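You operate a simulated robot arm through the tools that you are given. There is no shell and no other tool. Be economical: measure what you need, move in short steps, check, and stop when the job is done.

You are at the controls of a simulated two-armed robot. One attempt, no reset.

Task
Dust the frame back, seat it in the round frame and do up the clip.
Fine: use the soft brush and stand it back in its well; hold the frame still while you turn the clip. Set down upright: soft brush. What is to be rubbed or washed off counts as gone when no trace of it is left.

Only the result counts: the job must be done as asked and must still hold three seconds after the hand-in. Knocking over, shifting, dropping, spilling or breaking anything else fails it.

Robot
Two 6-joint arms with two-finger parallel grippers on one trunk that stands fixed in place. Base frame: the origin is at the foot of the trunk, x ahead of it, y to its left, z up; the work surface is at about z = 0.8. Units: m, degrees, N and s.
The left shoulder is at [0.02, 0.148, 0.841], the right one opposite. With the tool pointing down near the work surface each hand reaches from about 0.28 to 0.9 m from the base axis, measured 20 degrees to its own side. Payload 4.4 kg a hand.
Tool frame (each hand has its own): the origin (TCP) lies between the finger pads and is the grasp point; the fingertips stand 0.023 m ahead of it; z points along the fingers, y is the line along which they close. Largest opening 0.094 m; finger width 0.038, thickness 0.01; the body of the gripper, 0.054 by 0.096 m, starts 0.039 m behind the TCP.
Orientation is that of the tool frame in the base frame, as [roll, pitch, yaw] about the fixed x, y, z axes, in that order (R = Rz(yaw) Ry(pitch) Rx(roll)). With the fingers straight down and closing along the base's y, the tool's x points along the base's -x, its y along +y and its z along -z.

Tools
- The arms move only by the tool apply_moves. It takes "left_plan", "right_plan" or both (then of equal length, played together; a hand with none holds still); each is a list of rows, each a list of 2 entries, a list of its own where there are three numbers: the shift along the tool's x, y, z in m, then the turn, a rotation vector about the tool's x, y, z in degrees. In form: [[[x, y, z], [ax, ay, az]], ...]. A call has 1 to 10 rows; each row shifts and turns the commanded pose from where the row before left it, along the tool's axes as they then stand. "left_grip" and "right_grip" are, for a hand that has rows, the gripper command, from -1 (shut) to 1 (fully open), values between in proportion, set as the call begins (left out, the last holds). Each row takes 0.2 s and may step no farther than 0.05 m and 8.6 degrees from the row before; otherwise, or with a gripper value out of range, the whole call is refused. A pose out of reach is approached as far as the arm can. The call stops where the force on the tool passes 40 N (or 10 N more than at its start, if that is more) or the arm is blocked; 0.2 s more then pass. The fingers move at their own pace (about 0.045 m/s each) and stop on an object; they squeeze with about 42 N. The grip force told is the motor's: it shows also when the fingers shut on nothing. Time passes only in rows, and 0.2 s behind the last, so rows that do not move let the fingers close. The reply holds the time, the measured pose of the TCP, the force on the tool along the base axes, the opening and the grip force, in the units named above and with some noise, with the torque about the TCP (base axes, N m) and any sound that the robot's microphone picked up.
- Cameras (640 x 400 px; columns grow to the right, rows downward): "scene" is now at [0.0579, -0.0114, 1.5241]; the picture's right is [-0.11, -0.99, 0.00], its down [-0.53, 0.06, -0.85] and it looks along [0.84, -0.10, -0.53] (base axes); focal length 326 px, centre (320, 200). "left" rides on the left gripper at [0.086, -0.016, -0.075] in its tool frame; the picture's right is [0.18, 0.98, 0.00], its down [-0.58, 0.11, -0.81] and it looks along [-0.79, 0.15, 0.59] (tool axes); focal length 243 px, centre (320, 200). "right" rides on the right gripper at [0.086, 0.016, -0.074] in its tool frame; the picture's right is [-0.18, 0.98, 0.00], its down [-0.58, -0.11, -0.81] and it looks along [-0.79, -0.15, 0.59] (tool axes); focal length 243 px, centre (320, 200). There is no depth. A picture from a camera that has moved, and an enlarged one, comes with that camera's place and axes in the base frame and with its lens.
- camera(camera): a new picture of that camera. The clock stands still meanwhile.
- head_to(pan, tilt): turns the head with the scene camera to pan (to the left, within 86 degrees either way) and tilt (down, from -29 to 69), counted from straight ahead of the robot. It gives what a move gives.
- zoom(camera, box): a new picture of the part [left, top, right, bottom] of that camera's present view, enlarged. The clock stands still meanwhile.
- hand_in(): hands the job in; it is judged then, once.

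Work in short steps. Places have to be worked out from the pictures, the camera data and where the tool is seen: move nearer, look again, correct. Check each grasp and each placing, and mend what went wrong. You have 120 turns and 86 pictures in all, those below and enlarged ones among them. Open the grippers and draw the arms clear of the work before you hand the job in, unless the task says otherwise; then end with one line.

The tools are called after "Request:" as name(argument=value, ...) on one line, values as JSON. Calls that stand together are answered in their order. apply_moves: Moves the arms, as the interface text tells. Its arguments: {"type":"object","properties":{"left_plan":{"type":"array"},"left_grip":{"type":"number"},"right_plan":{"type":"array"},"right_grip":{"type":"number"}},"required":[]} The other tools are called the same way: head_to (pan, tilt) turns the head that bears the scene camera; camera (camera) takes a picture; zoom (camera, box) takes an enlarged picture of a part of a camera's view; hand_in () hands the job in.

At the start:

```text
clock: 0.0
left_position: [0.6394, 0.2874, 1.2458]
left_ee_rot: [-179.9, 0.2, 180.0]
left_force: [-0.6, 0.4, -0.4]
left_ft_torque: [-0.02, 0.0, -0.01]
left_opening: 0.0939
left_finger_force: 0.0
right_position: [0.6081, -0.2659, 1.2531]
right_ee_rot: [179.9, 0.1, 180.0]
right_force: [-0.1, 0.2, -0.4]
right_ft_torque: [0.0, -0.04, 0.01]
right_opening: 0.094
right_finger_force: 0.2
head pan, tilt: [-6.5, 32.2]
```

scene: 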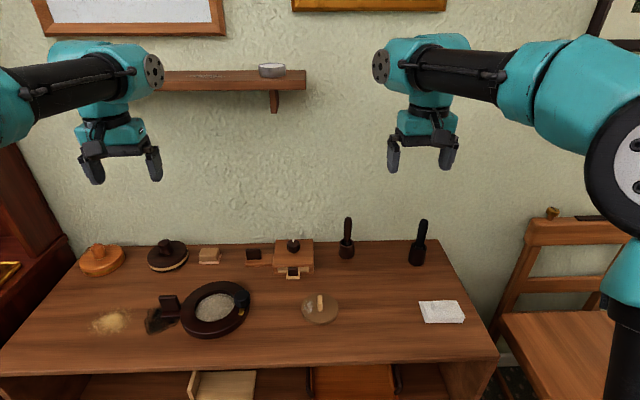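
right: 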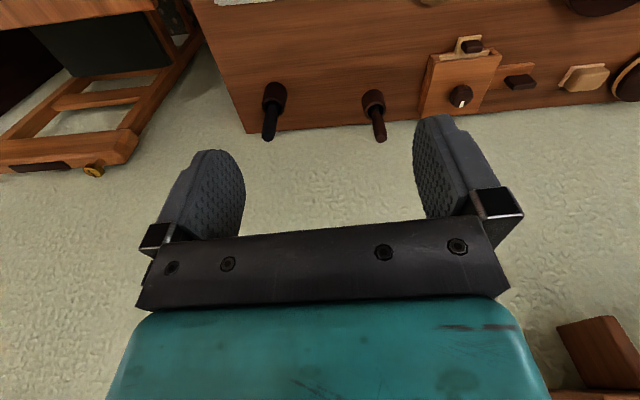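
left: 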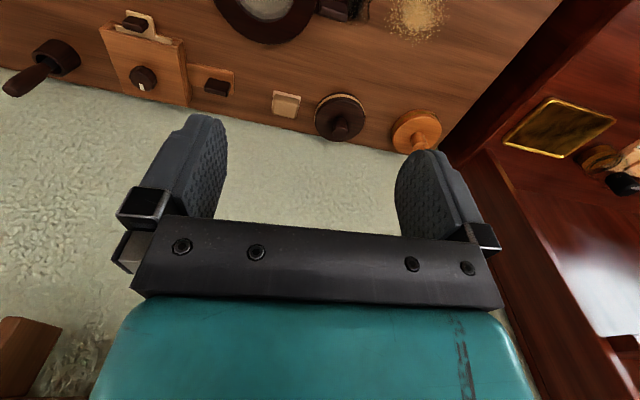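

The table carries many small objects; I zoom in to identify the frame, back, brushes and clip.

Request:
zoom(camera="scene", box=[60, 220, 280, 358])

Request:
zoom(camera="scene", box=[260, 200, 480, 338])

```text
2.90 times, centred on (170, 289) of scene
camera zoom: at [0.0579, -0.0114, 1.5241], right [-0.11, -0.99, 0.0], down [-0.53, 0.06, -0.85], along [0.84, -0.1, -0.53], focal length 946 px, centre (755, -58)
```

zoom: 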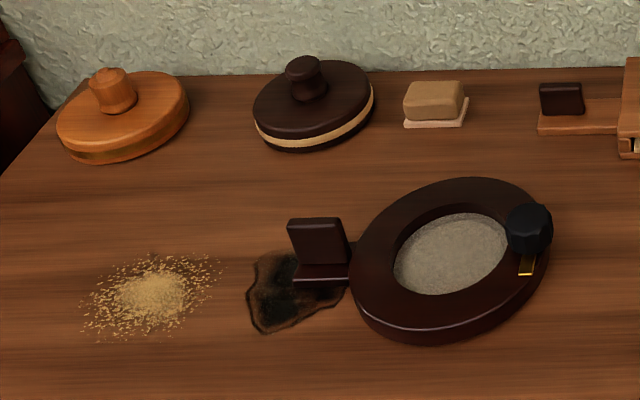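

```text
2.90 times, centred on (370, 269) of scene
camera zoom: at [0.0579, -0.0114, 1.5241], right [-0.11, -0.99, 0.0], down [-0.53, 0.06, -0.85], along [0.84, -0.1, -0.53], focal length 946 px, centre (175, 0)
```

zoom: 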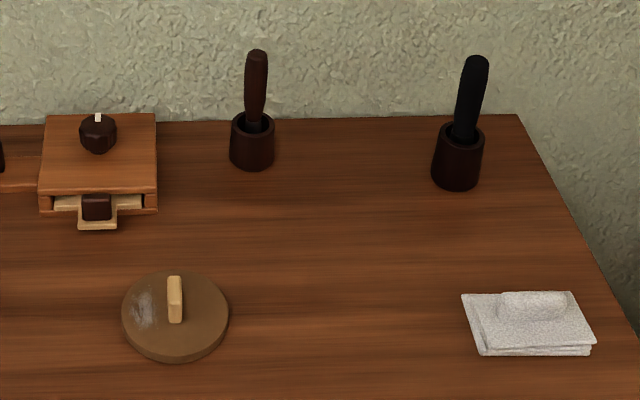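

Frame (dark ring with tab and black clip knob) is near (0.66, 0.20); back disc near (0.63, -0.08); two brushes in wells near (0.845,-0.19) and (0.79,-0.41). I bring both hands lower for close looks.

Request:
apply_moves(right_plan=[[[0, 0, 0.05], [0, 0, 0]], [[0, 0, 0.05], [0, 0, 0]], [[0, -0.01, 0.05], [0, 0, 0]], [[-0.04, 0, 0.0], [0, 0, 0]]], left_plan=[[[0.03, -0.03, 0.04], [0, 0, 0]], [[0.03, -0.03, 0.04], [0, 0, 0]], [[0.03, 0, 0.04], [0, 0, 0]], [[0, 0, 0.04], [0, 0, 0]]])

Request:
camera(camera="right")

Request:
camera(camera="left")

```text
refused: row 1 steps farther than a row can; nothing moved
```

```text
80 pictures are left
camera right: at [0.5223, -0.251, 1.3276], right [0.18, 0.98, 0.0], down [0.58, -0.11, 0.81], along [0.79, -0.15, -0.59], focal length 243 px, centre (320, 200)
```

right: 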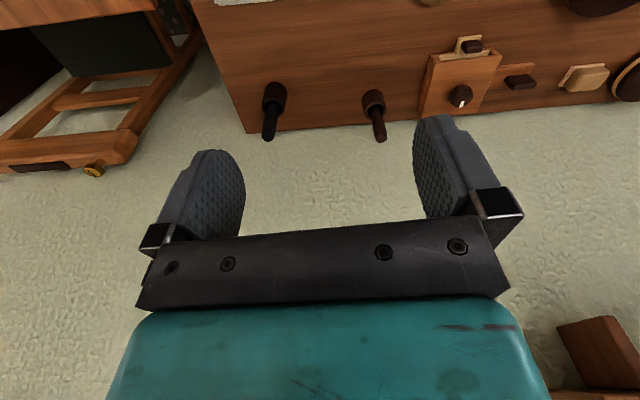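

```text
79 pictures are left
camera left: at [0.5528, 0.2713, 1.3212], right [-0.18, 0.98, 0.0], down [0.58, 0.11, 0.81], along [0.79, 0.15, -0.59], focal length 243 px, centre (320, 200)
```

left: 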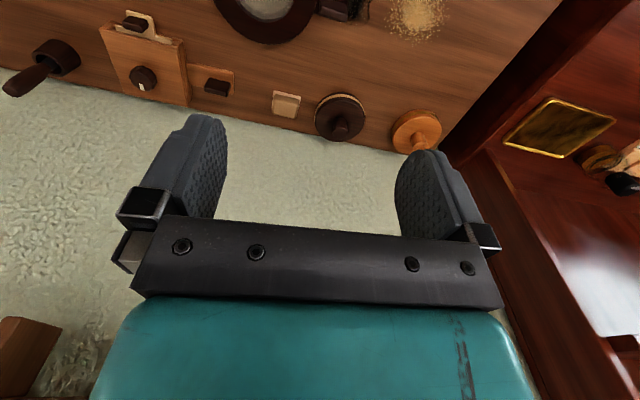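

One row was too long; I retry with shorter steps.

Request:
apply_moves(right_plan=[[[0, 0, 0.049], [0, 0, 0]], [[0, 0, 0.049], [0, 0, 0]], [[0, 0, 0.049], [0, 0, 0]], [[-0.03, -0.01, 0.02], [0, 0, 0]]], left_plan=[[[0.02, -0.02, 0.04], [0, 0, 0]], [[0.02, -0.02, 0.04], [0, 0, 0]], [[0.02, -0.02, 0.04], [0, 0, 0]], [[0.01, -0.01, 0.04], [0, 0, 0]]])

```text
clock: 1.0
left_position: [0.5676, 0.2171, 1.0851]
left_ee_rot: [-180.0, 0.1, 180.0]
left_force: [0.6, 0.7, 1.5]
left_ft_torque: [-0.03, -0.05, 0.0]
left_opening: 0.0941
left_finger_force: 0.0
right_position: [0.6382, -0.2738, 1.0843]
right_ee_rot: [-179.9, 0.1, 179.9]
right_force: [-0.4, 0.2, 0.2]
right_ft_torque: [0.0, -0.05, 0.0]
right_opening: 0.0941
right_finger_force: 0.1
head pan, tilt: [-6.5, 32.2]
```

Now pictures from both hands.

Request:
camera(camera="right")

Request:
camera(camera="left")

```text
78 pictures are left
camera right: at [0.5517, -0.2582, 1.1599], right [0.18, 0.98, 0.0], down [0.58, -0.11, 0.81], along [0.79, -0.15, -0.59], focal length 243 px, centre (320, 200)
```

right: 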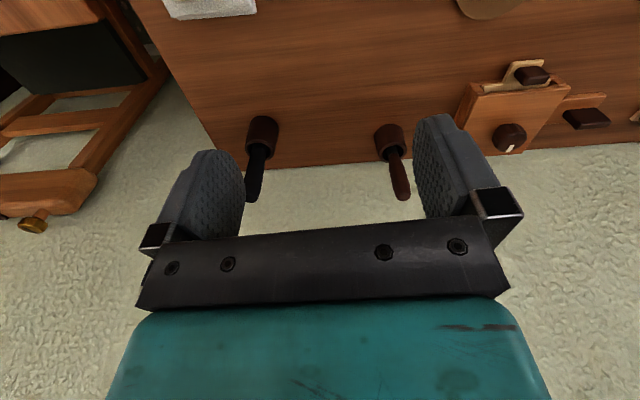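

```text
77 pictures are left
camera left: at [0.4815, 0.2009, 1.1608], right [-0.18, 0.98, 0.0], down [0.58, 0.11, 0.81], along [0.79, 0.15, -0.59], focal length 243 px, centre (320, 200)
```

left: 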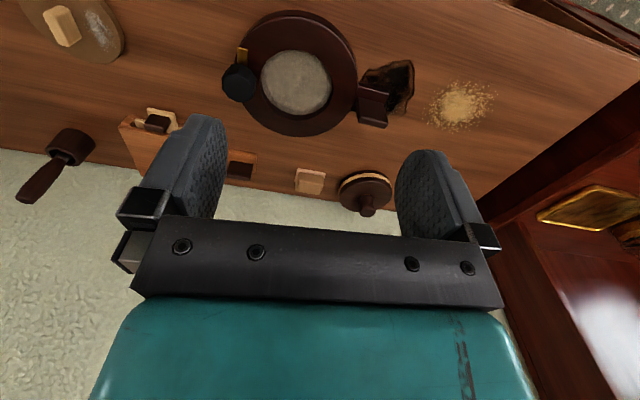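

I zoom on the brushes and on the frame with its clip.

Request:
zoom(camera="right", box=[220, 90, 430, 221])

Request:
zoom(camera="left", box=[200, 0, 440, 150])

Request:
zoom(camera="scene", box=[280, 270, 360, 340])

```text
3.05 times, centred on (325, 156) of right
camera zoom: at [0.5517, -0.2582, 1.1599], right [0.18, 0.98, 0.0], down [0.58, -0.11, 0.81], along [0.79, -0.15, -0.59], focal length 739 px, centre (305, 336)
```

zoom: 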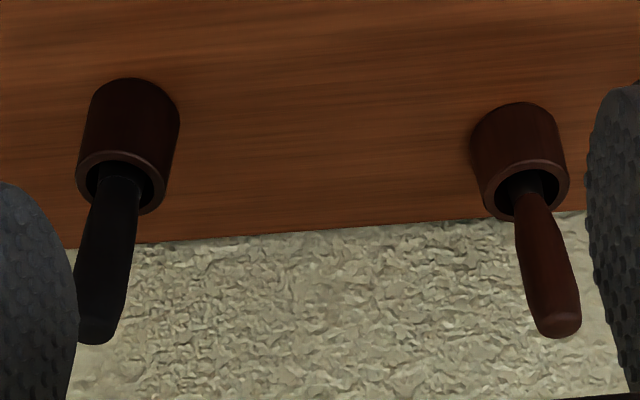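

```text
2.67 times, centred on (320, 75) of left
camera zoom: at [0.4815, 0.2009, 1.1608], right [-0.18, 0.98, 0.0], down [0.58, 0.11, 0.81], along [0.79, 0.15, -0.59], focal length 647 px, centre (320, 533)
```

zoom: 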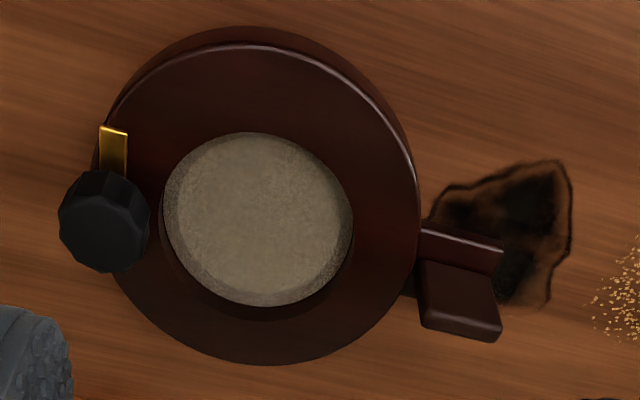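

```text
5.71 times, centred on (320, 305) of scene
camera zoom: at [0.0573, -0.0112, 1.5241], right [-0.11, -0.99, 0.0], down [-0.53, 0.06, -0.85], along [0.84, -0.1, -0.53], focal length 1865 px, centre (320, -400)
```

zoom: 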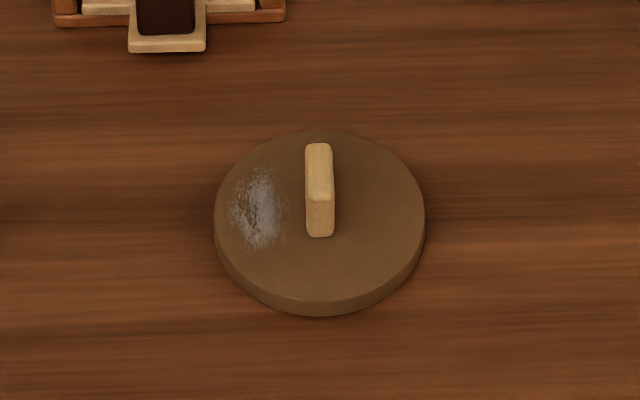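

Which brush is soft can't be told in the wells; I'll lift the brown one (top about (0.857,-0.189,0.945)) and look at its bristles. First I go above it.

Request:
apply_moves(right_plan=[[[-0.0365, 0.0142, 0], [0, 0, 0]], [[-0.0365, 0.0142, 0], [0, 0, 0]], [[-0.0365, 0.0142, 0], [0, 0, 0]], [[-0.0365, 0.0142, 0], [0, 0, 0]], [[-0.0365, 0.0142, 0], [0, 0, 0]], [[-0.0365, 0.0142, 0.03], [0, 0, 0]], [[0, 0, 0.04], [0, 0, 0]]])

Request:
camera(camera="right")

```text
clock: 2.6
left_position: [0.5688, 0.2169, 1.0857]
left_ee_rot: [-180.0, 0.1, -179.9]
left_force: [-0.3, 0.5, 0.3]
left_ft_torque: [0.02, 0.02, -0.04]
left_opening: 0.0937
left_finger_force: 0.1
right_position: [0.8359, -0.1939, 1.0175]
right_ee_rot: [180.0, 0.0, -180.0]
right_force: [-0.2, -0.7, -1.2]
right_ft_torque: [-0.03, 0.02, -0.03]
right_opening: 0.0939
right_finger_force: 0.0
right hand out of reach, approached as far as the arm can: row 6
head pan, tilt: [-6.5, 32.2]
```

```text
73 pictures are left
camera right: at [0.7489, -0.1781, 1.0921], right [0.18, 0.98, 0.0], down [0.58, -0.11, 0.81], along [0.79, -0.15, -0.59], focal length 243 px, centre (320, 200)
```

right: 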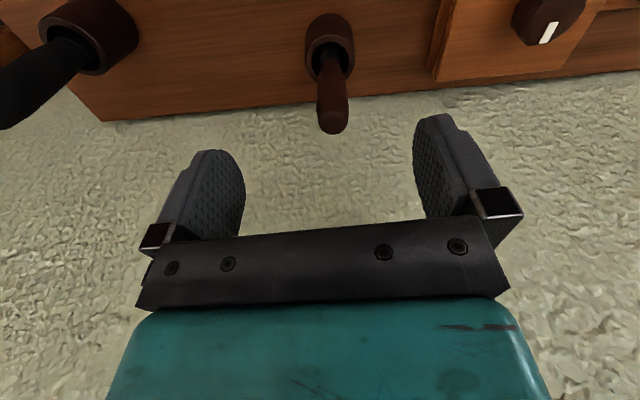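

Handle top lies near (0.852,-0.188). I descend a bit, as reach should be better lower down, and check the pose.

Request:
apply_moves(right_plan=[[[0, 0.005, 0.04], [0, 0, 0]]])

```text
clock: 3.0
left_position: [0.5687, 0.2172, 1.0862]
left_ee_rot: [-179.9, 0.1, -179.9]
left_force: [0.2, -0.4, 1.3]
left_ft_torque: [-0.02, -0.05, 0.01]
left_opening: 0.0938
left_finger_force: 0.1
right_position: [0.836, -0.1897, 0.9793]
right_ee_rot: [-179.9, 0.0, 180.0]
right_force: [-0.6, -0.5, 0.2]
right_ft_torque: [0.0, -0.04, 0.01]
right_opening: 0.0941
right_finger_force: 0.0
head pan, tilt: [-6.5, 32.2]
```

Request:
apply_moves(right_plan=[[[-0.014, 0.002, 0.0], [0, 0, 0]], [[0, 0, 0.03], [0, 0, 0]]])

Request:
camera(camera="right")

```text
clock: 3.6
left_position: [0.5687, 0.2167, 1.0851]
left_ee_rot: [-179.8, 0.1, 180.0]
left_force: [0.0, -0.3, -0.9]
left_ft_torque: [0.0, 0.0, 0.0]
left_opening: 0.0941
left_finger_force: 0.0
right_position: [0.8493, -0.1872, 0.949]
right_ee_rot: [-180.0, 0.1, 179.9]
right_force: [0.1, -0.3, 0.4]
right_ft_torque: [0.05, 0.01, 0.0]
right_opening: 0.094
right_finger_force: 0.0
head pan, tilt: [-6.5, 32.2]
```

```text
72 pictures are left
camera right: at [0.7624, -0.1722, 1.0239], right [0.18, 0.98, 0.0], down [0.58, -0.11, 0.81], along [0.79, -0.15, -0.59], focal length 243 px, centre (320, 200)
```

right: 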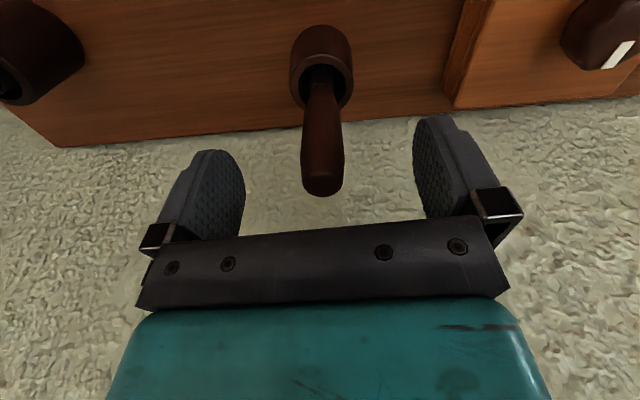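

The handle top sits right at the TCP. I go down 3 cm and close.

Request:
apply_moves(right_plan=[[[0.002, 0, 0.03], [0, 0, 0]]])

Request:
apply_moves(right_plan=[[[0, 0, 0], [0, 0, 0]], [[0, 0, 0], [0, 0, 0]], [[0, 0, 0], [0, 0, 0]], [[0, 0, 0], [0, 0, 0]], [[0, 0, 0], [0, 0, 0]]], right_grip=-1)

```text
clock: 4.0
left_position: [0.5682, 0.2164, 1.0854]
left_ee_rot: [-179.9, 0.1, 179.9]
left_force: [-0.3, -0.3, -0.3]
left_ft_torque: [0.01, -0.02, -0.02]
left_opening: 0.0938
left_finger_force: 0.0
right_position: [0.8477, -0.1891, 0.9188]
right_ee_rot: [180.0, 0.0, -180.0]
right_force: [0.7, 0.1, -0.6]
right_ft_torque: [0.01, 0.04, 0.0]
right_opening: 0.0937
right_finger_force: 0.1
head pan, tilt: [-6.5, 32.2]
```

```text
clock: 5.2
left_position: [0.5689, 0.2168, 1.0853]
left_ee_rot: [-179.9, 0.1, -180.0]
left_force: [-0.7, 0.9, 0.4]
left_ft_torque: [0.03, 0.0, -0.01]
left_opening: 0.094
left_finger_force: 0.2
right_position: [0.8476, -0.1888, 0.9185]
right_ee_rot: [-180.0, -0.1, -180.0]
right_force: [-0.1, 0.2, 0.7]
right_ft_torque: [-0.04, 0.03, -0.02]
right_opening: 0.0225
right_finger_force: 41.2
head pan, tilt: [-6.5, 32.2]
```

Grip holds at 22.5 mm. I lift straight up out of the well.

Request:
apply_moves(right_plan=[[[0, 0, -0.02], [0, 0, 0]], [[0, 0, -0.025], [0, 0, 0]], [[0, 0, -0.02], [0, 0, 0]]])

Request:
camera(camera="right")

Request:
zoom(camera="scene", box=[290, 160, 450, 280])

```text
clock: 6.0
left_position: [0.5687, 0.2164, 1.0855]
left_ee_rot: [-179.9, 0.0, -180.0]
left_force: [0.3, 0.1, -0.3]
left_ft_torque: [-0.01, -0.01, -0.01]
left_opening: 0.0939
left_finger_force: 0.0
right_position: [0.848, -0.1882, 0.9835]
right_ee_rot: [180.0, 0.0, 180.0]
right_force: [0.5, 0.1, 0.2]
right_ft_torque: [0.04, 0.02, 0.01]
right_opening: 0.0224
right_finger_force: 41.5
head pan, tilt: [-6.5, 32.2]
```

```text
71 pictures are left
camera right: at [0.7607, -0.172, 1.0585], right [0.18, 0.98, 0.0], down [0.58, -0.11, 0.81], along [0.79, -0.15, -0.59], focal length 243 px, centre (320, 200)
```

right: 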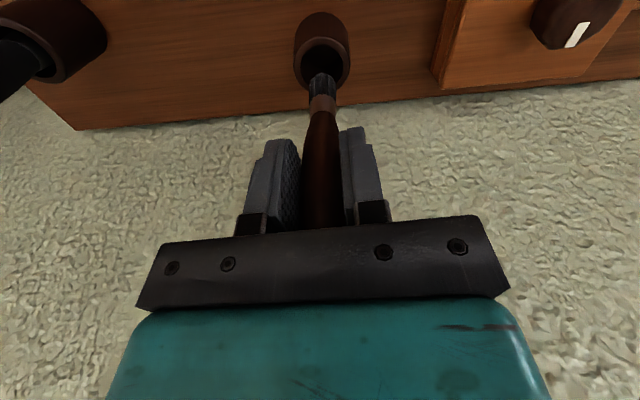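

```text
3.33 times, centred on (370, 220) of scene
camera zoom: at [0.058, -0.0114, 1.524], right [-0.11, -0.99, 0.0], down [-0.53, 0.06, -0.85], along [0.84, -0.1, -0.53], focal length 1088 px, centre (153, 133)
```

zoom: 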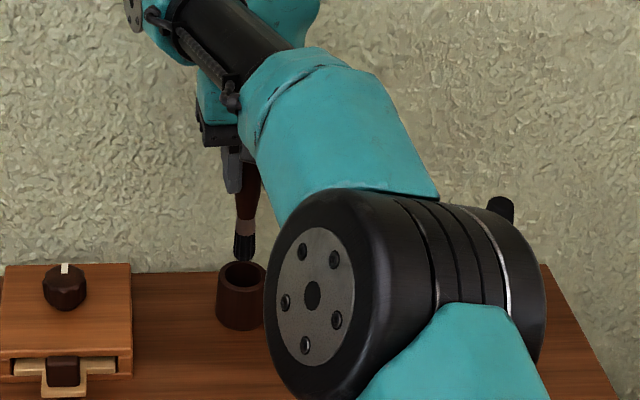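

The brush is out; dark short bristles. I zoom in to judge them.

Request:
zoom(camera="right", box=[280, 50, 370, 130])

Request:
zoom(camera="scene", box=[335, 200, 367, 230])

```text
5.00 times, centred on (325, 90) of right
camera zoom: at [0.7607, -0.172, 1.0585], right [0.18, 0.98, 0.0], down [0.58, -0.11, 0.81], along [0.79, -0.15, -0.59], focal length 1213 px, centre (295, 750)
```

zoom: 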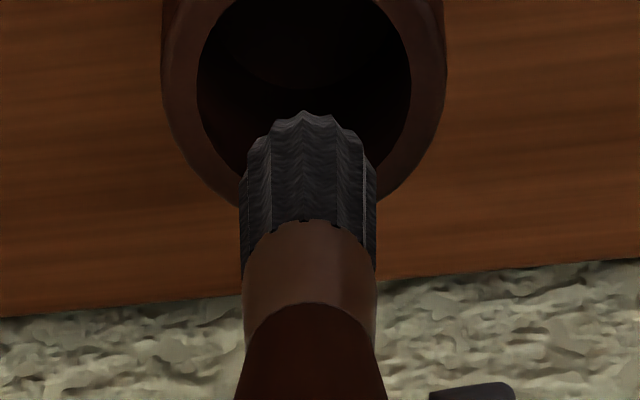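

```text
13.33 times, centred on (351, 215) of scene
camera zoom: at [0.058, -0.0114, 1.524], right [-0.11, -0.99, 0.0], down [-0.53, 0.06, -0.85], along [0.84, -0.1, -0.53], focal length 4352 px, centre (-93, 0)
```

zoom: 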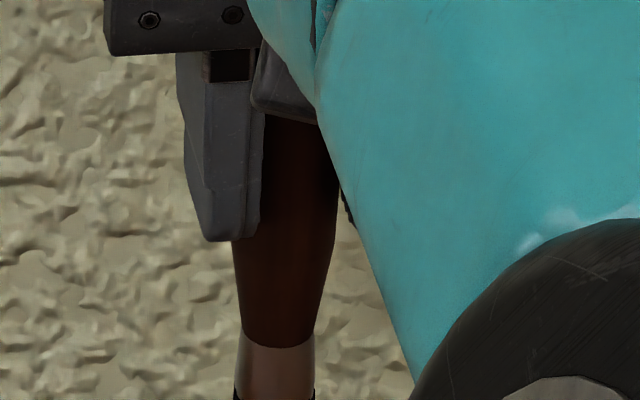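

I must compare with the other; I put this one back in its well the way it came and release.

Request:
apply_moves(right_plan=[[[0, 0, 0.025], [0, 0, 0]], [[0, 0, 0.025], [0, 0, 0]], [[0, 0, 0.0145], [0, 0, 0]], [[0, 0, 0], [0, 0, 0]]])

Request:
apply_moves(right_plan=[[[0, 0, 0], [0, 0, 0]], [[0, 0, 0], [0, 0, 0]], [[0, 0, 0], [0, 0, 0]], [[0, 0, 0], [0, 0, 0]], [[0, 0, -0.05], [0, 0, 0]], [[0, 0, -0.03], [0, 0, 0]]], right_grip=1)

Request:
camera(camera="right")

```text
clock: 7.0
left_position: [0.5689, 0.2174, 1.0849]
left_ee_rot: [-179.9, 0.1, -179.9]
left_force: [-0.1, -0.8, 0.1]
left_ft_torque: [0.03, 0.03, -0.01]
left_opening: 0.0942
left_finger_force: 0.0
right_position: [0.8489, -0.1881, 0.9197]
right_ee_rot: [-180.0, 0.1, -179.9]
right_force: [0.5, 2.5, 12.2]
right_ft_torque: [0.34, -0.08, 0.02]
right_opening: 0.0227
right_finger_force: 42.3
head pan, tilt: [-6.5, 32.2]
```

```text
clock: 8.4
left_position: [0.5701, 0.2167, 1.0853]
left_ee_rot: [-179.9, 0.0, 180.0]
left_force: [1.4, -0.4, 0.1]
left_ft_torque: [-0.01, 0.02, 0.01]
left_opening: 0.0941
left_finger_force: 0.1
right_position: [0.8475, -0.1862, 0.9985]
right_ee_rot: [-180.0, 0.0, 179.9]
right_force: [0.3, 0.0, -1.0]
right_ft_torque: [-0.01, -0.01, -0.04]
right_opening: 0.0941
right_finger_force: 0.1
head pan, tilt: [-6.5, 32.2]
```

```text
67 pictures are left
camera right: at [0.7608, -0.1725, 1.074], right [0.18, 0.98, 0.0], down [0.58, -0.11, 0.81], along [0.79, -0.15, -0.59], focal length 243 px, centre (320, 200)
```

right: 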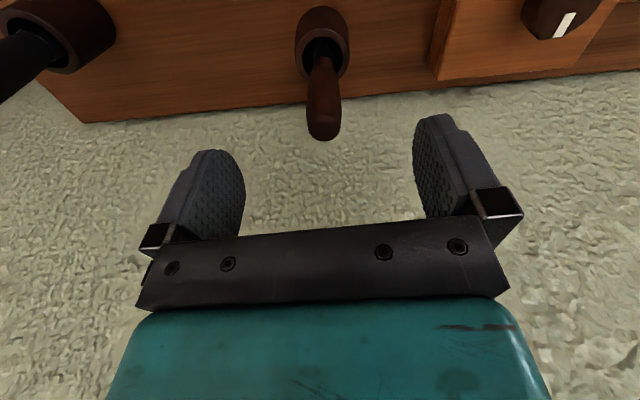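

Brown one stands as before. I move over toward the black brush.

Request:
apply_moves(right_plan=[[[0.02, 0, -0.02], [0, 0, 0]], [[0.006, -0.037, 0], [0, 0, 0]], [[0.006, -0.037, 0], [0, 0, 0]], [[0.006, -0.037, 0], [0, 0, 0]], [[0.006, -0.037, 0], [0, 0, 0]], [[0.006, -0.037, 0], [0, 0, 0]], [[0, -0.037, 0.02], [0, 0, 0]]])

Request:
camera(camera="right")

```text
clock: 10.0
left_position: [0.5685, 0.2179, 1.0849]
left_ee_rot: [-179.8, 0.1, 180.0]
left_force: [0.0, 0.6, -0.1]
left_ft_torque: [-0.02, 0.0, 0.02]
left_opening: 0.0941
left_finger_force: 0.0
right_position: [0.7993, -0.4093, 1.0024]
right_ee_rot: [-179.9, 0.1, -179.9]
right_force: [0.4, -0.1, 0.8]
right_ft_torque: [-0.04, -0.04, 0.02]
right_opening: 0.094
right_finger_force: 0.1
head pan, tilt: [-6.5, 32.2]
```

```text
66 pictures are left
camera right: at [0.7125, -0.3939, 1.0775], right [0.18, 0.98, 0.0], down [0.58, -0.11, 0.81], along [0.79, -0.15, -0.59], focal length 243 px, centre (320, 200)
```

right: 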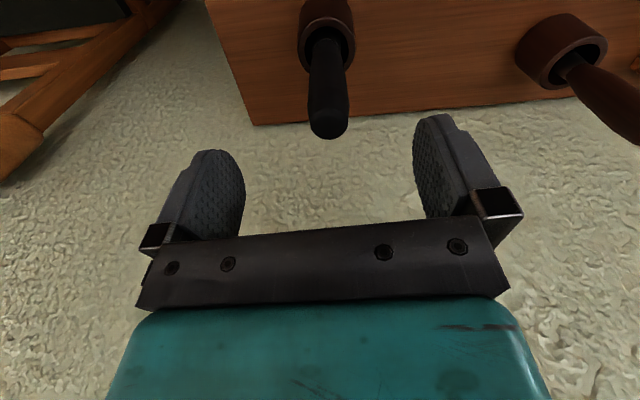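

Black handle top is near (0.805,-0.406). I descend onto it and close.

Request:
apply_moves(right_plan=[[[-0.004, 0.003, 0.04], [0, 0, 0]], [[0, 0, 0.042], [0, 0, 0]]])

Request:
apply_moves(right_plan=[[[0, 0, 0], [0, 0, 0]], [[0, 0, 0], [0, 0, 0]], [[0, 0, 0], [0, 0, 0]], [[0, 0, 0], [0, 0, 0]], [[0, 0, 0], [0, 0, 0]]], right_grip=-1)

Request:
apply_moves(right_plan=[[[0, 0, -0.02], [0, 0, 0]], [[0, 0, -0.025], [0, 0, 0]], [[0, 0, -0.02], [0, 0, 0]]])

Request:
zoom(camera="right", box=[260, 20, 390, 140])

```text
clock: 10.6
left_position: [0.5685, 0.2172, 1.0854]
left_ee_rot: [-179.9, 0.1, 180.0]
left_force: [-0.1, -1.1, -0.5]
left_ft_torque: [0.02, 0.01, 0.0]
left_opening: 0.094
left_finger_force: 0.0
right_position: [0.8038, -0.4081, 0.9205]
right_ee_rot: [180.0, 0.2, 180.0]
right_force: [-0.2, -0.2, 17.4]
right_ft_torque: [0.1, 0.02, -0.03]
right_opening: 0.0942
right_finger_force: 0.0
head pan, tilt: [-6.5, 32.2]
```

```text
clock: 11.9
left_position: [0.5687, 0.216, 1.0851]
left_ee_rot: [-180.0, 0.2, 179.8]
left_force: [0.1, -0.3, 0.9]
left_ft_torque: [0.01, 0.01, 0.02]
left_opening: 0.094
left_finger_force: 0.0
right_position: [0.8032, -0.4074, 0.9199]
right_ee_rot: [179.9, 0.3, -179.9]
right_force: [0.3, 1.4, 7.4]
right_ft_torque: [-0.07, -0.04, 0.02]
right_opening: 0.024
right_finger_force: 42.8
head pan, tilt: [-6.5, 32.2]
stopped in row 5 (right hand): the force on the tool passed its limit at 42 N (the readings are from after the stop); the commanded pose is now the measured one
```

```text
clock: 12.7
left_position: [0.5684, 0.2164, 1.0866]
left_ee_rot: [-179.9, 0.1, -179.9]
left_force: [0.3, -0.1, -0.4]
left_ft_torque: [-0.02, 0.01, -0.01]
left_opening: 0.094
left_finger_force: 0.1
right_position: [0.8039, -0.4061, 0.9853]
right_ee_rot: [179.8, 0.1, -179.8]
right_force: [1.0, 0.7, -1.4]
right_ft_torque: [0.0, 0.0, 0.0]
right_opening: 0.0238
right_finger_force: 42.0
head pan, tilt: [-6.5, 32.2]
```

```text
3.33 times, centred on (325, 80) of right
camera zoom: at [0.7172, -0.3913, 1.0596], right [0.18, 0.98, 0.0], down [0.58, -0.11, 0.81], along [0.79, -0.15, -0.59], focal length 809 px, centre (303, 600)
```

zoom: 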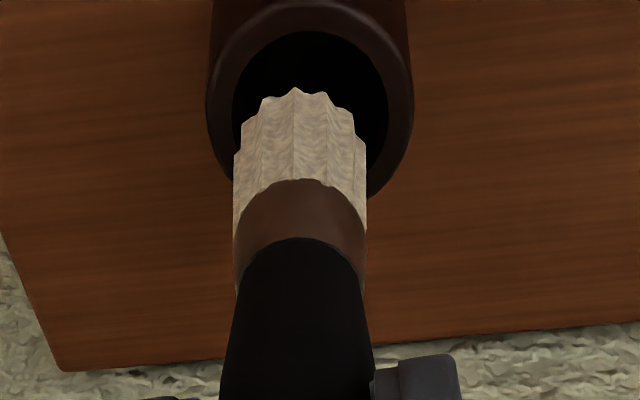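

Pale hair bristles: this is the soft brush. Its bristle tip is about 0.113 below the TCP. I lift clear and carry it above the dusty patch near (0.645,-0.05).

Request:
apply_moves(right_plan=[[[0.01, 0, -0.03], [0, 0, 0]], [[0.0167, 0.0396, 0], [0, 0, 0]], [[0.0167, 0.0396, 0], [0, 0, 0]], [[0.0167, 0.0396, 0], [0, 0, 0]], [[0.0167, 0.0396, 0], [0, 0, 0]], [[0.0167, 0.0396, 0], [0, 0, 0]], [[0.0167, 0.0396, 0], [0, 0, 0]], [[0.0167, 0.0396, 0], [0, 0, 0]], [[0.0167, 0.0396, 0], [0, 0, 0]], [[0.0167, 0.0396, 0], [0, 0, 0]]])

Request:
camera(camera="right")

Request:
camera(camera="scene")

```text
clock: 14.9
left_position: [0.5688, 0.2157, 1.0855]
left_ee_rot: [-179.9, 0.0, 180.0]
left_force: [0.2, 0.4, 0.0]
left_ft_torque: [0.06, 0.02, -0.01]
left_opening: 0.094
left_finger_force: 0.0
right_position: [0.6434, -0.0481, 1.0167]
right_ee_rot: [179.9, 0.0, 180.0]
right_force: [-0.5, -0.9, -0.6]
right_ft_torque: [0.03, 0.01, 0.01]
right_opening: 0.0236
right_finger_force: 42.5
head pan, tilt: [-6.5, 32.2]
```

```text
64 pictures are left
camera right: at [0.557, -0.0341, 1.0903], right [0.18, 0.98, 0.0], down [0.58, -0.11, 0.81], along [0.79, -0.15, -0.59], focal length 243 px, centre (320, 200)
```

right: 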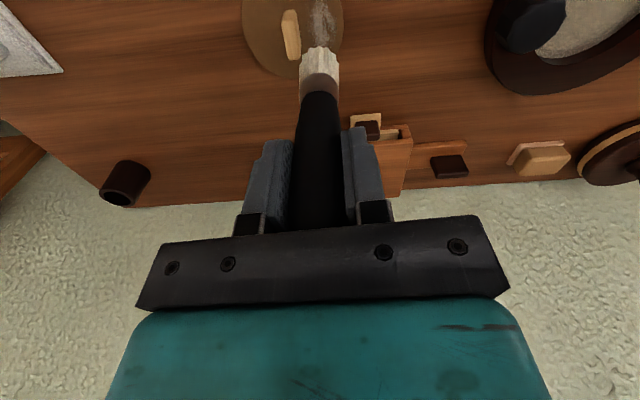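

```text
63 pictures are left
```

scene: 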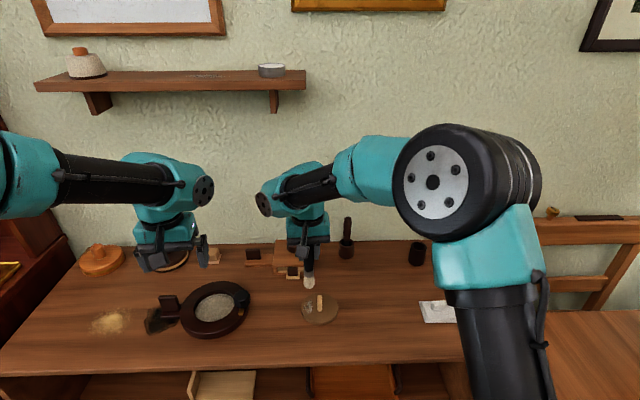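

Brush is right above the patch (x 0.626–0.661, y -0.056…-0.038). I lower to just above the disc.

Request:
apply_moves(right_plan=[[[0, 0, 0.04], [0, 0, 0]], [[0, 0, 0.03], [0, 0, 0]]])

Request:
zoom(camera="scene", box=[270, 260, 370, 340])

Request:
zoom(camera="right", box=[220, 0, 420, 130])

```text
clock: 15.5
left_position: [0.5683, 0.2168, 1.0857]
left_ee_rot: [-179.9, 0.1, 179.9]
left_force: [0.6, 0.2, 0.8]
left_ft_torque: [0.01, -0.04, 0.01]
left_opening: 0.094
left_finger_force: 0.0
right_position: [0.6418, -0.0506, 0.9459]
right_ee_rot: [179.9, 0.1, -179.9]
right_force: [-0.4, -0.4, -0.3]
right_ft_torque: [-0.02, -0.03, 0.0]
right_opening: 0.0238
right_finger_force: 41.5
head pan, tilt: [-6.5, 32.2]
```

```text
5.00 times, centred on (320, 300) of scene
camera zoom: at [0.0577, -0.0114, 1.5241], right [-0.11, -0.99, 0.0], down [-0.53, 0.06, -0.85], along [0.84, -0.1, -0.53], focal length 1632 px, centre (320, -300)
```

zoom: 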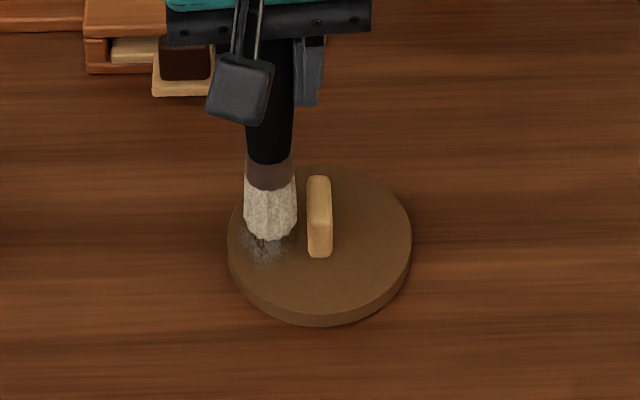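

```text
3.08 times, centred on (320, 65) of right
camera zoom: at [0.555, -0.035, 1.0207], right [0.18, 0.98, 0.0], down [0.58, -0.11, 0.81], along [0.79, -0.15, -0.59], focal length 746 px, centre (320, 615)
```

zoom: 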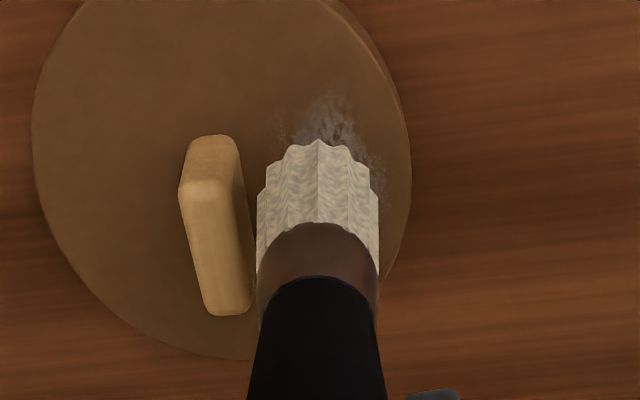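

The brush is just above the patch. I lower in small steps watching the force.

Request:
apply_moves(right_plan=[[[0, 0.001, 0.006], [0, 0, 0]], [[0, 0, 0.004], [0, 0, 0]]])

```text
clock: 16.1
left_position: [0.5687, 0.217, 1.084]
left_ee_rot: [-179.8, 0.1, 179.9]
left_force: [0.6, 0.4, -0.3]
left_ft_torque: [-0.06, 0.02, 0.04]
left_opening: 0.0939
left_finger_force: 0.0
right_position: [0.6417, -0.0491, 0.9349]
right_ee_rot: [179.9, 0.2, -180.0]
right_force: [-0.4, 0.6, -1.1]
right_ft_torque: [0.0, -0.05, 0.01]
right_opening: 0.0237
right_finger_force: 41.9
head pan, tilt: [-6.5, 32.2]
```

Request:
apply_moves(right_plan=[[[0, 0, 0.003], [0, 0, 0]], [[0, 0, 0.003], [0, 0, 0]]])

Request:
zoom(camera="scene", box=[285, 280, 345, 328])

```text
clock: 16.7
left_position: [0.5679, 0.2161, 1.0856]
left_ee_rot: [-179.9, 0.1, 180.0]
left_force: [-0.5, -0.2, 0.2]
left_ft_torque: [0.0, -0.02, 0.02]
left_opening: 0.0942
left_finger_force: 0.1
right_position: [0.6428, -0.0496, 0.9292]
right_ee_rot: [179.9, 0.2, -179.9]
right_force: [0.2, 0.4, -0.2]
right_ft_torque: [0.0, -0.02, -0.03]
right_opening: 0.0238
right_finger_force: 42.0
head pan, tilt: [-6.5, 32.2]
```

```text
8.33 times, centred on (315, 304) of scene
camera zoom: at [0.0579, -0.0114, 1.5241], right [-0.11, -0.99, 0.0], down [-0.53, 0.06, -0.85], along [0.84, -0.1, -0.53], focal length 2720 px, centre (362, -667)
```

zoom: 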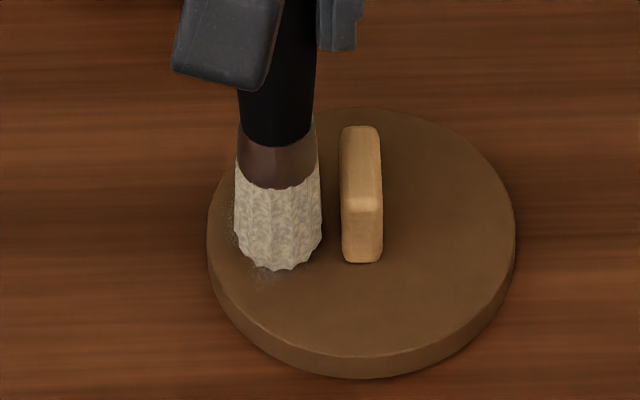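

Still no contact; a bit lower.

Request:
apply_moves(right_plan=[[[0, 0, 0.003], [0, 0, 0]]])

Request:
apply_moves(right_plan=[[[0, 0, 0.002], [0, 0, 0]]])

```text
clock: 17.1
left_position: [0.5688, 0.2168, 1.0844]
left_ee_rot: [-179.9, 0.1, 180.0]
left_force: [0.3, -0.4, 0.1]
left_ft_torque: [0.0, -0.01, -0.02]
left_opening: 0.0937
left_finger_force: 0.1
right_position: [0.6437, -0.0487, 0.9265]
right_ee_rot: [179.9, 0.2, -179.9]
right_force: [-2.4, -0.4, 6.6]
right_ft_torque: [-0.02, 0.22, 0.0]
right_opening: 0.0236
right_finger_force: 42.1
head pan, tilt: [-6.5, 32.2]
```

```text
clock: 17.5
left_position: [0.568, 0.2164, 1.0852]
left_ee_rot: [-179.9, 0.1, 179.9]
left_force: [-0.9, 1.0, -0.1]
left_ft_torque: [0.0, -0.01, 0.03]
left_opening: 0.0941
left_finger_force: 0.1
right_position: [0.6432, -0.0492, 0.9256]
right_ee_rot: [179.8, 0.3, 180.0]
right_force: [-4.1, -2.2, 26.7]
right_ft_torque: [-0.31, 0.47, 0.09]
right_opening: 0.0238
right_finger_force: 41.9
head pan, tilt: [-6.5, 32.2]
```

Contact at about TCP z 0.927. I ease off slightly and sweep over the patch lengthwise.

Request:
apply_moves(right_plan=[[[0, 0, -0.0015], [0, 0, 0]], [[0.008, 0, 0], [0, 0, 0]], [[0.008, 0, 0], [0, 0, 0]], [[-0.008, 0, 0], [0, 0, 0]], [[-0.008, 0, 0], [0, 0, 0]], [[-0.008, 0, 0], [0, 0, 0]], [[-0.008, 0, 0], [0, 0, 0]], [[-0.004, 0, 0], [0, 0, 0]]])

Request:
zoom(camera="scene", box=[285, 280, 345, 328])

```text
clock: 19.3
left_position: [0.5684, 0.2165, 1.0854]
left_ee_rot: [-179.9, 0.1, -180.0]
left_force: [0.7, 0.0, 0.2]
left_ft_torque: [0.0, 0.02, 0.01]
left_opening: 0.094
left_finger_force: 0.2
right_position: [0.664, -0.0501, 0.9259]
right_ee_rot: [179.9, 0.0, -179.9]
right_force: [-4.5, -0.1, 9.4]
right_ft_torque: [-0.01, 0.38, 0.03]
right_opening: 0.0236
right_finger_force: 41.9
head pan, tilt: [-6.5, 32.2]
```

```text
8.33 times, centred on (315, 304) of scene
camera zoom: at [0.0577, -0.0114, 1.5241], right [-0.11, -0.99, 0.0], down [-0.53, 0.06, -0.85], along [0.84, -0.1, -0.53], focal length 2720 px, centre (362, -667)
```

zoom: 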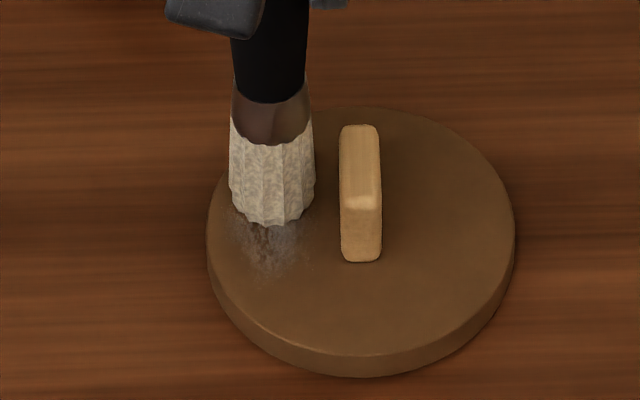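

The disc stays put and the dust is thinning. I go on with more strokes, offset sideways too.

Request:
apply_moves(right_plan=[[[0.01, 0.004, 0], [0, 0, 0]], [[0.012, 0, 0], [0, 0, 0]], [[0.012, 0, 0], [0, 0, 0]], [[0.008, 0, 0], [0, 0, 0]], [[0, -0.004, 0], [0, 0, 0]], [[-0.01, 0, 0], [0, 0, 0]], [[-0.012, 0, 0], [0, 0, 0]], [[-0.01, 0, 0], [0, 0, 0]], [[-0.01, 0, 0], [0, 0, 0]]])

Request:
apply_moves(right_plan=[[[0.01, -0.003, 0], [0, 0, 0]], [[0.012, 0, 0], [0, 0, 0]], [[0.012, 0, 0], [0, 0, 0]], [[0.008, 0, 0], [0, 0, 0]], [[0, 0.009, 0], [0, 0, 0]], [[-0.01, 0, 0], [0, 0, 0]], [[-0.012, 0, 0], [0, 0, 0]], [[-0.01, 0, 0], [0, 0, 0]], [[-0.01, -0.006, 0], [0, 0, 0]]])

Request:
zoom(camera="scene", box=[285, 280, 345, 328])

```text
clock: 21.3
left_position: [0.5675, 0.2169, 1.0862]
left_ee_rot: [-179.8, 0.1, -180.0]
left_force: [-0.3, -0.2, 0.3]
left_ft_torque: [-0.02, -0.03, 0.04]
left_opening: 0.0939
left_finger_force: 0.1
right_position: [0.6624, -0.0488, 0.9251]
right_ee_rot: [179.9, 0.1, -179.9]
right_force: [-2.4, 0.5, 6.0]
right_ft_torque: [0.01, 0.28, 0.02]
right_opening: 0.0235
right_finger_force: 41.8
head pan, tilt: [-6.5, 32.2]
```

```text
clock: 23.3
left_position: [0.5691, 0.2173, 1.0861]
left_ee_rot: [-179.9, 0.0, -180.0]
left_force: [0.5, 0.2, 0.1]
left_ft_torque: [0.02, -0.02, 0.02]
left_opening: 0.094
left_finger_force: 0.0
right_position: [0.6638, -0.0496, 0.9245]
right_ee_rot: [179.8, 0.2, -179.9]
right_force: [-5.3, 4.6, 22.1]
right_ft_torque: [0.49, 0.7, 0.02]
right_opening: 0.0236
right_finger_force: 41.5
head pan, tilt: [-6.5, 32.2]
```

```text
8.33 times, centred on (315, 304) of scene
camera zoom: at [0.0574, -0.0112, 1.5241], right [-0.11, -0.99, 0.0], down [-0.53, 0.06, -0.85], along [0.84, -0.1, -0.53], focal length 2720 px, centre (362, -667)
```

zoom: 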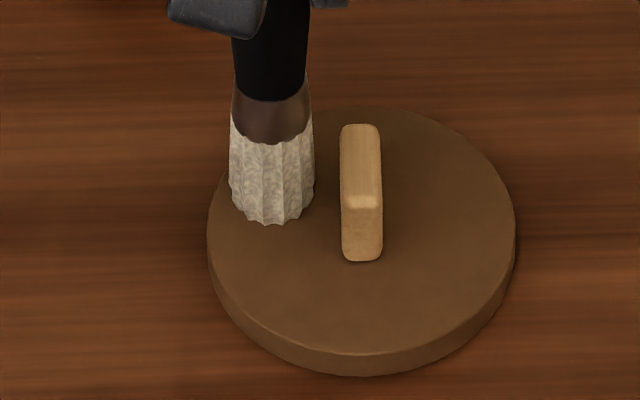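

Looks clean; I lift off and inspect the whole top.

Request:
apply_moves(right_plan=[[[0, 0, -0.03], [0, 0, 0]], [[-0.02, 0, -0.045], [0, 0, 0]], [[-0.02, -0.02, -0.02], [0, 0, 0]]])

Request:
zoom(camera="scene", box=[285, 280, 345, 328])

```text
clock: 24.1
left_position: [0.5688, 0.2168, 1.0861]
left_ee_rot: [-179.9, 0.1, -180.0]
left_force: [0.0, 0.1, -1.3]
left_ft_torque: [0.0, -0.01, 0.0]
left_opening: 0.0937
left_finger_force: 0.0
right_position: [0.7039, -0.0694, 1.0182]
right_ee_rot: [179.9, -0.1, -179.9]
right_force: [0.9, -0.5, -0.2]
right_ft_torque: [-0.03, 0.03, 0.02]
right_opening: 0.0235
right_finger_force: 42.3
head pan, tilt: [-6.5, 32.2]
```

```text
8.33 times, centred on (315, 304) of scene
camera zoom: at [0.0579, -0.0112, 1.5241], right [-0.11, -0.99, 0.0], down [-0.53, 0.06, -0.85], along [0.84, -0.1, -0.53], focal length 2720 px, centre (362, -667)
```

zoom: 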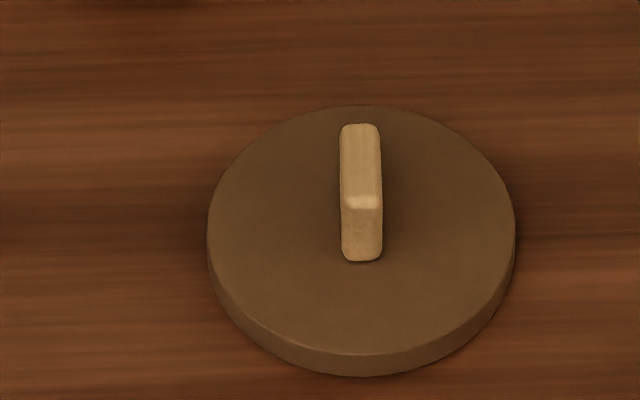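

No trace left. I carry the brush back over its well at (0.8035,-0.4075).

Request:
apply_moves(right_plan=[[[-0.011, -0.0376, 0], [0, 0, 0]], [[-0.011, -0.0376, 0], [0, 0, 0]], [[-0.011, -0.0376, 0], [0, 0, 0]], [[-0.011, -0.0376, 0], [0, 0, 0]], [[-0.011, -0.0376, 0], [0, 0, 0]], [[-0.011, -0.0376, 0], [0, 0, 0]], [[-0.011, -0.0376, 0], [0, 0, 0]], [[-0.011, -0.0376, 0], [0, 0, 0]], [[-0.0111, -0.0376, 0], [0, 0, 0]], [[0, 0, 0.02], [0, 0, 0]]])

Request:
zoom(camera="right", box=[240, 0, 400, 140])

```text
clock: 26.3
left_position: [0.569, 0.2173, 1.085]
left_ee_rot: [-179.9, 0.1, 179.9]
left_force: [-0.6, 0.1, -0.1]
left_ft_torque: [0.02, -0.02, -0.02]
left_opening: 0.094
left_finger_force: 0.0
right_position: [0.8025, -0.4081, 0.9985]
right_ee_rot: [179.9, 0.1, -179.8]
right_force: [0.1, -0.3, 0.0]
right_ft_torque: [0.01, 0.0, -0.01]
right_opening: 0.0237
right_finger_force: 41.5
head pan, tilt: [-6.5, 32.2]
```

```text
2.86 times, centred on (320, 70) of right
camera zoom: at [0.7155, -0.3933, 1.0742], right [0.18, 0.98, 0.0], down [0.58, -0.11, 0.81], along [0.79, -0.15, -0.59], focal length 693 px, centre (320, 571)
```

zoom: 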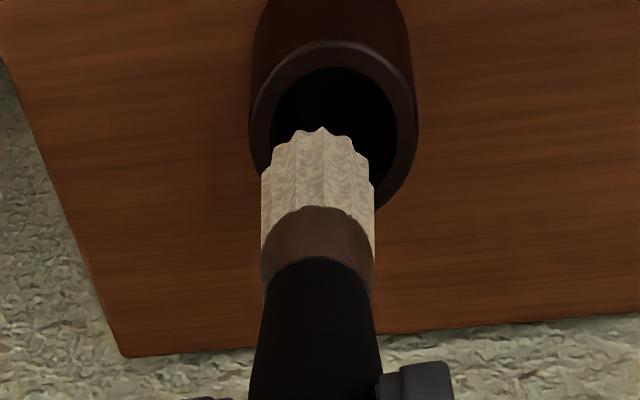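

Alignment matches what it was on pulling out. I lower it in.

Request:
apply_moves(right_plan=[[[-0.001, 0.001, 0.025], [0, 0, 0]], [[0, 0, 0.025], [0, 0, 0]], [[0, 0, 0.016], [0, 0, 0]], [[0, 0, 0.006], [0, 0, 0]]])

```text
clock: 27.3
left_position: [0.5682, 0.2174, 1.0846]
left_ee_rot: [-179.9, 0.0, 179.9]
left_force: [0.4, -0.1, 0.4]
left_ft_torque: [-0.01, -0.04, -0.02]
left_opening: 0.0938
left_finger_force: 0.0
right_position: [0.8047, -0.4065, 0.9275]
right_ee_rot: [179.9, 0.1, -179.9]
right_force: [-0.2, -0.7, 0.0]
right_ft_torque: [0.01, 0.0, 0.01]
right_opening: 0.0235
right_finger_force: 42.1
head pan, tilt: [-6.5, 32.2]
```

Request:
apply_moves(right_plan=[[[0, 0, 0.003], [0, 0, 0]], [[0, 0, 0.002], [0, 0, 0]]])

```text
clock: 27.9
left_position: [0.5675, 0.2166, 1.0851]
left_ee_rot: [-179.9, 0.1, -179.9]
left_force: [0.5, 0.0, -0.5]
left_ft_torque: [0.01, -0.03, 0.0]
left_opening: 0.0941
left_finger_force: 0.1
right_position: [0.8039, -0.4061, 0.9227]
right_ee_rot: [179.9, 0.2, -179.9]
right_force: [-1.0, 1.1, 2.6]
right_ft_torque: [0.07, 0.07, 0.03]
right_opening: 0.0233
right_finger_force: 41.9
head pan, tilt: [-6.5, 32.2]
```

Slight contact with the well bottom; I release and withdraw upward.

Request:
apply_moves(right_plan=[[[0, 0, 0], [0, 0, 0]], [[0, 0, 0], [0, 0, 0]], [[0, 0, 0], [0, 0, 0]], [[0, 0, 0], [0, 0, 0]], [[0, 0, -0.04], [0, 0, 0]], [[0, 0, -0.04], [0, 0, 0]]], right_grip=1)

Request:
camera(camera="right")

```text
clock: 29.3
left_position: [0.5692, 0.2165, 1.0856]
left_ee_rot: [-179.9, 0.0, 180.0]
left_force: [1.2, -0.2, 0.7]
left_ft_torque: [0.03, -0.02, 0.01]
left_opening: 0.0938
left_finger_force: 0.1
right_position: [0.8043, -0.4067, 1.0009]
right_ee_rot: [179.9, 0.0, -179.9]
right_force: [0.7, -1.0, -0.6]
right_ft_torque: [0.0, -0.01, 0.0]
right_opening: 0.094
right_finger_force: 0.2
head pan, tilt: [-6.5, 32.2]
```

```text
55 pictures are left
camera right: at [0.717, -0.3913, 1.0758], right [0.18, 0.98, 0.0], down [0.58, -0.11, 0.81], along [0.79, -0.15, -0.59], focal length 243 px, centre (320, 200)
```

right: 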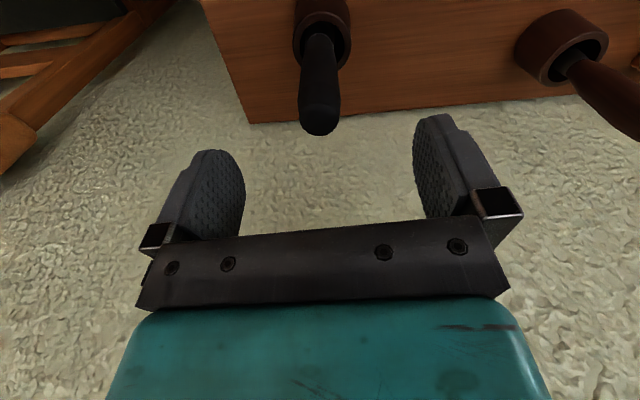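

Soft brush stands back in its well. Now the right hand goes above the disc's fin.

Request:
apply_moves(right_plan=[[[0.0182, 0.0366, 0], [0, 0, 0]], [[0.0182, 0.0366, 0], [0, 0, 0]], [[0.0182, 0.0366, 0], [0, 0, 0]], [[0.0182, 0.0366, 0], [0, 0, 0]], [[0.0182, 0.0366, 0], [0, 0, 0]], [[0.0182, 0.0366, 0], [0, 0, 0]], [[0.0182, 0.0366, 0], [0, 0, 0]], [[0.0182, 0.0366, 0], [0, 0, 0]], [[0.0182, 0.0366, 0], [0, 0, 0]], [[0, 0, 0.04], [0, 0, 0]]], right_grip=1)

Request:
camera(camera="right")

Request:
camera(camera="scene")

```text
clock: 31.5
left_position: [0.5686, 0.2173, 1.0855]
left_ee_rot: [-179.8, 0.0, -179.9]
left_force: [-0.7, 0.4, 0.2]
left_ft_torque: [0.01, -0.02, 0.0]
left_opening: 0.0941
left_finger_force: 0.0
right_position: [0.6434, -0.0764, 0.9614]
right_ee_rot: [179.9, 0.1, 180.0]
right_force: [0.4, -0.2, -1.0]
right_ft_torque: [0.03, -0.01, 0.05]
right_opening: 0.0939
right_finger_force: 0.0
head pan, tilt: [-6.5, 32.2]
```

```text
54 pictures are left
camera right: at [0.5557, -0.0614, 1.0365], right [0.18, 0.98, 0.0], down [0.58, -0.11, 0.81], along [0.79, -0.15, -0.59], focal length 243 px, centre (320, 200)
```

right: 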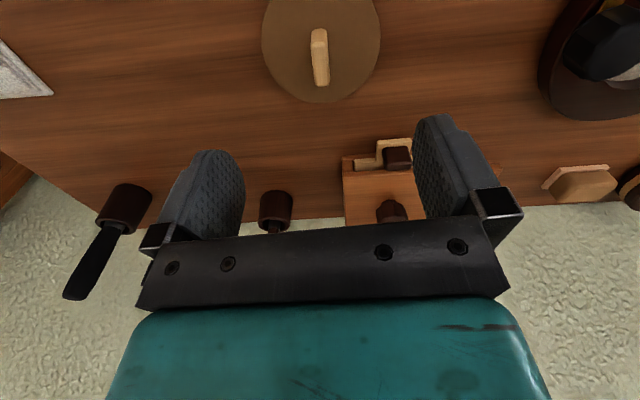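

```text
53 pictures are left
```

scene: 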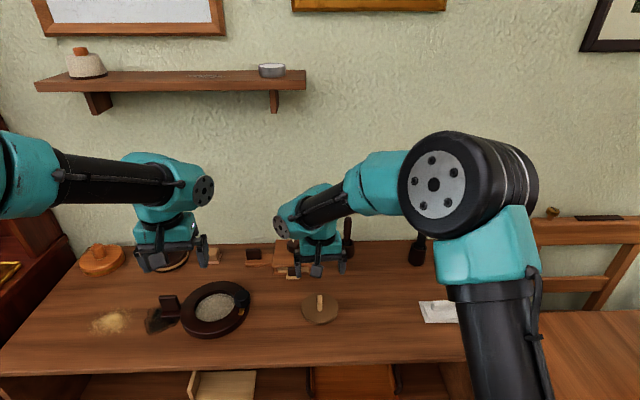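

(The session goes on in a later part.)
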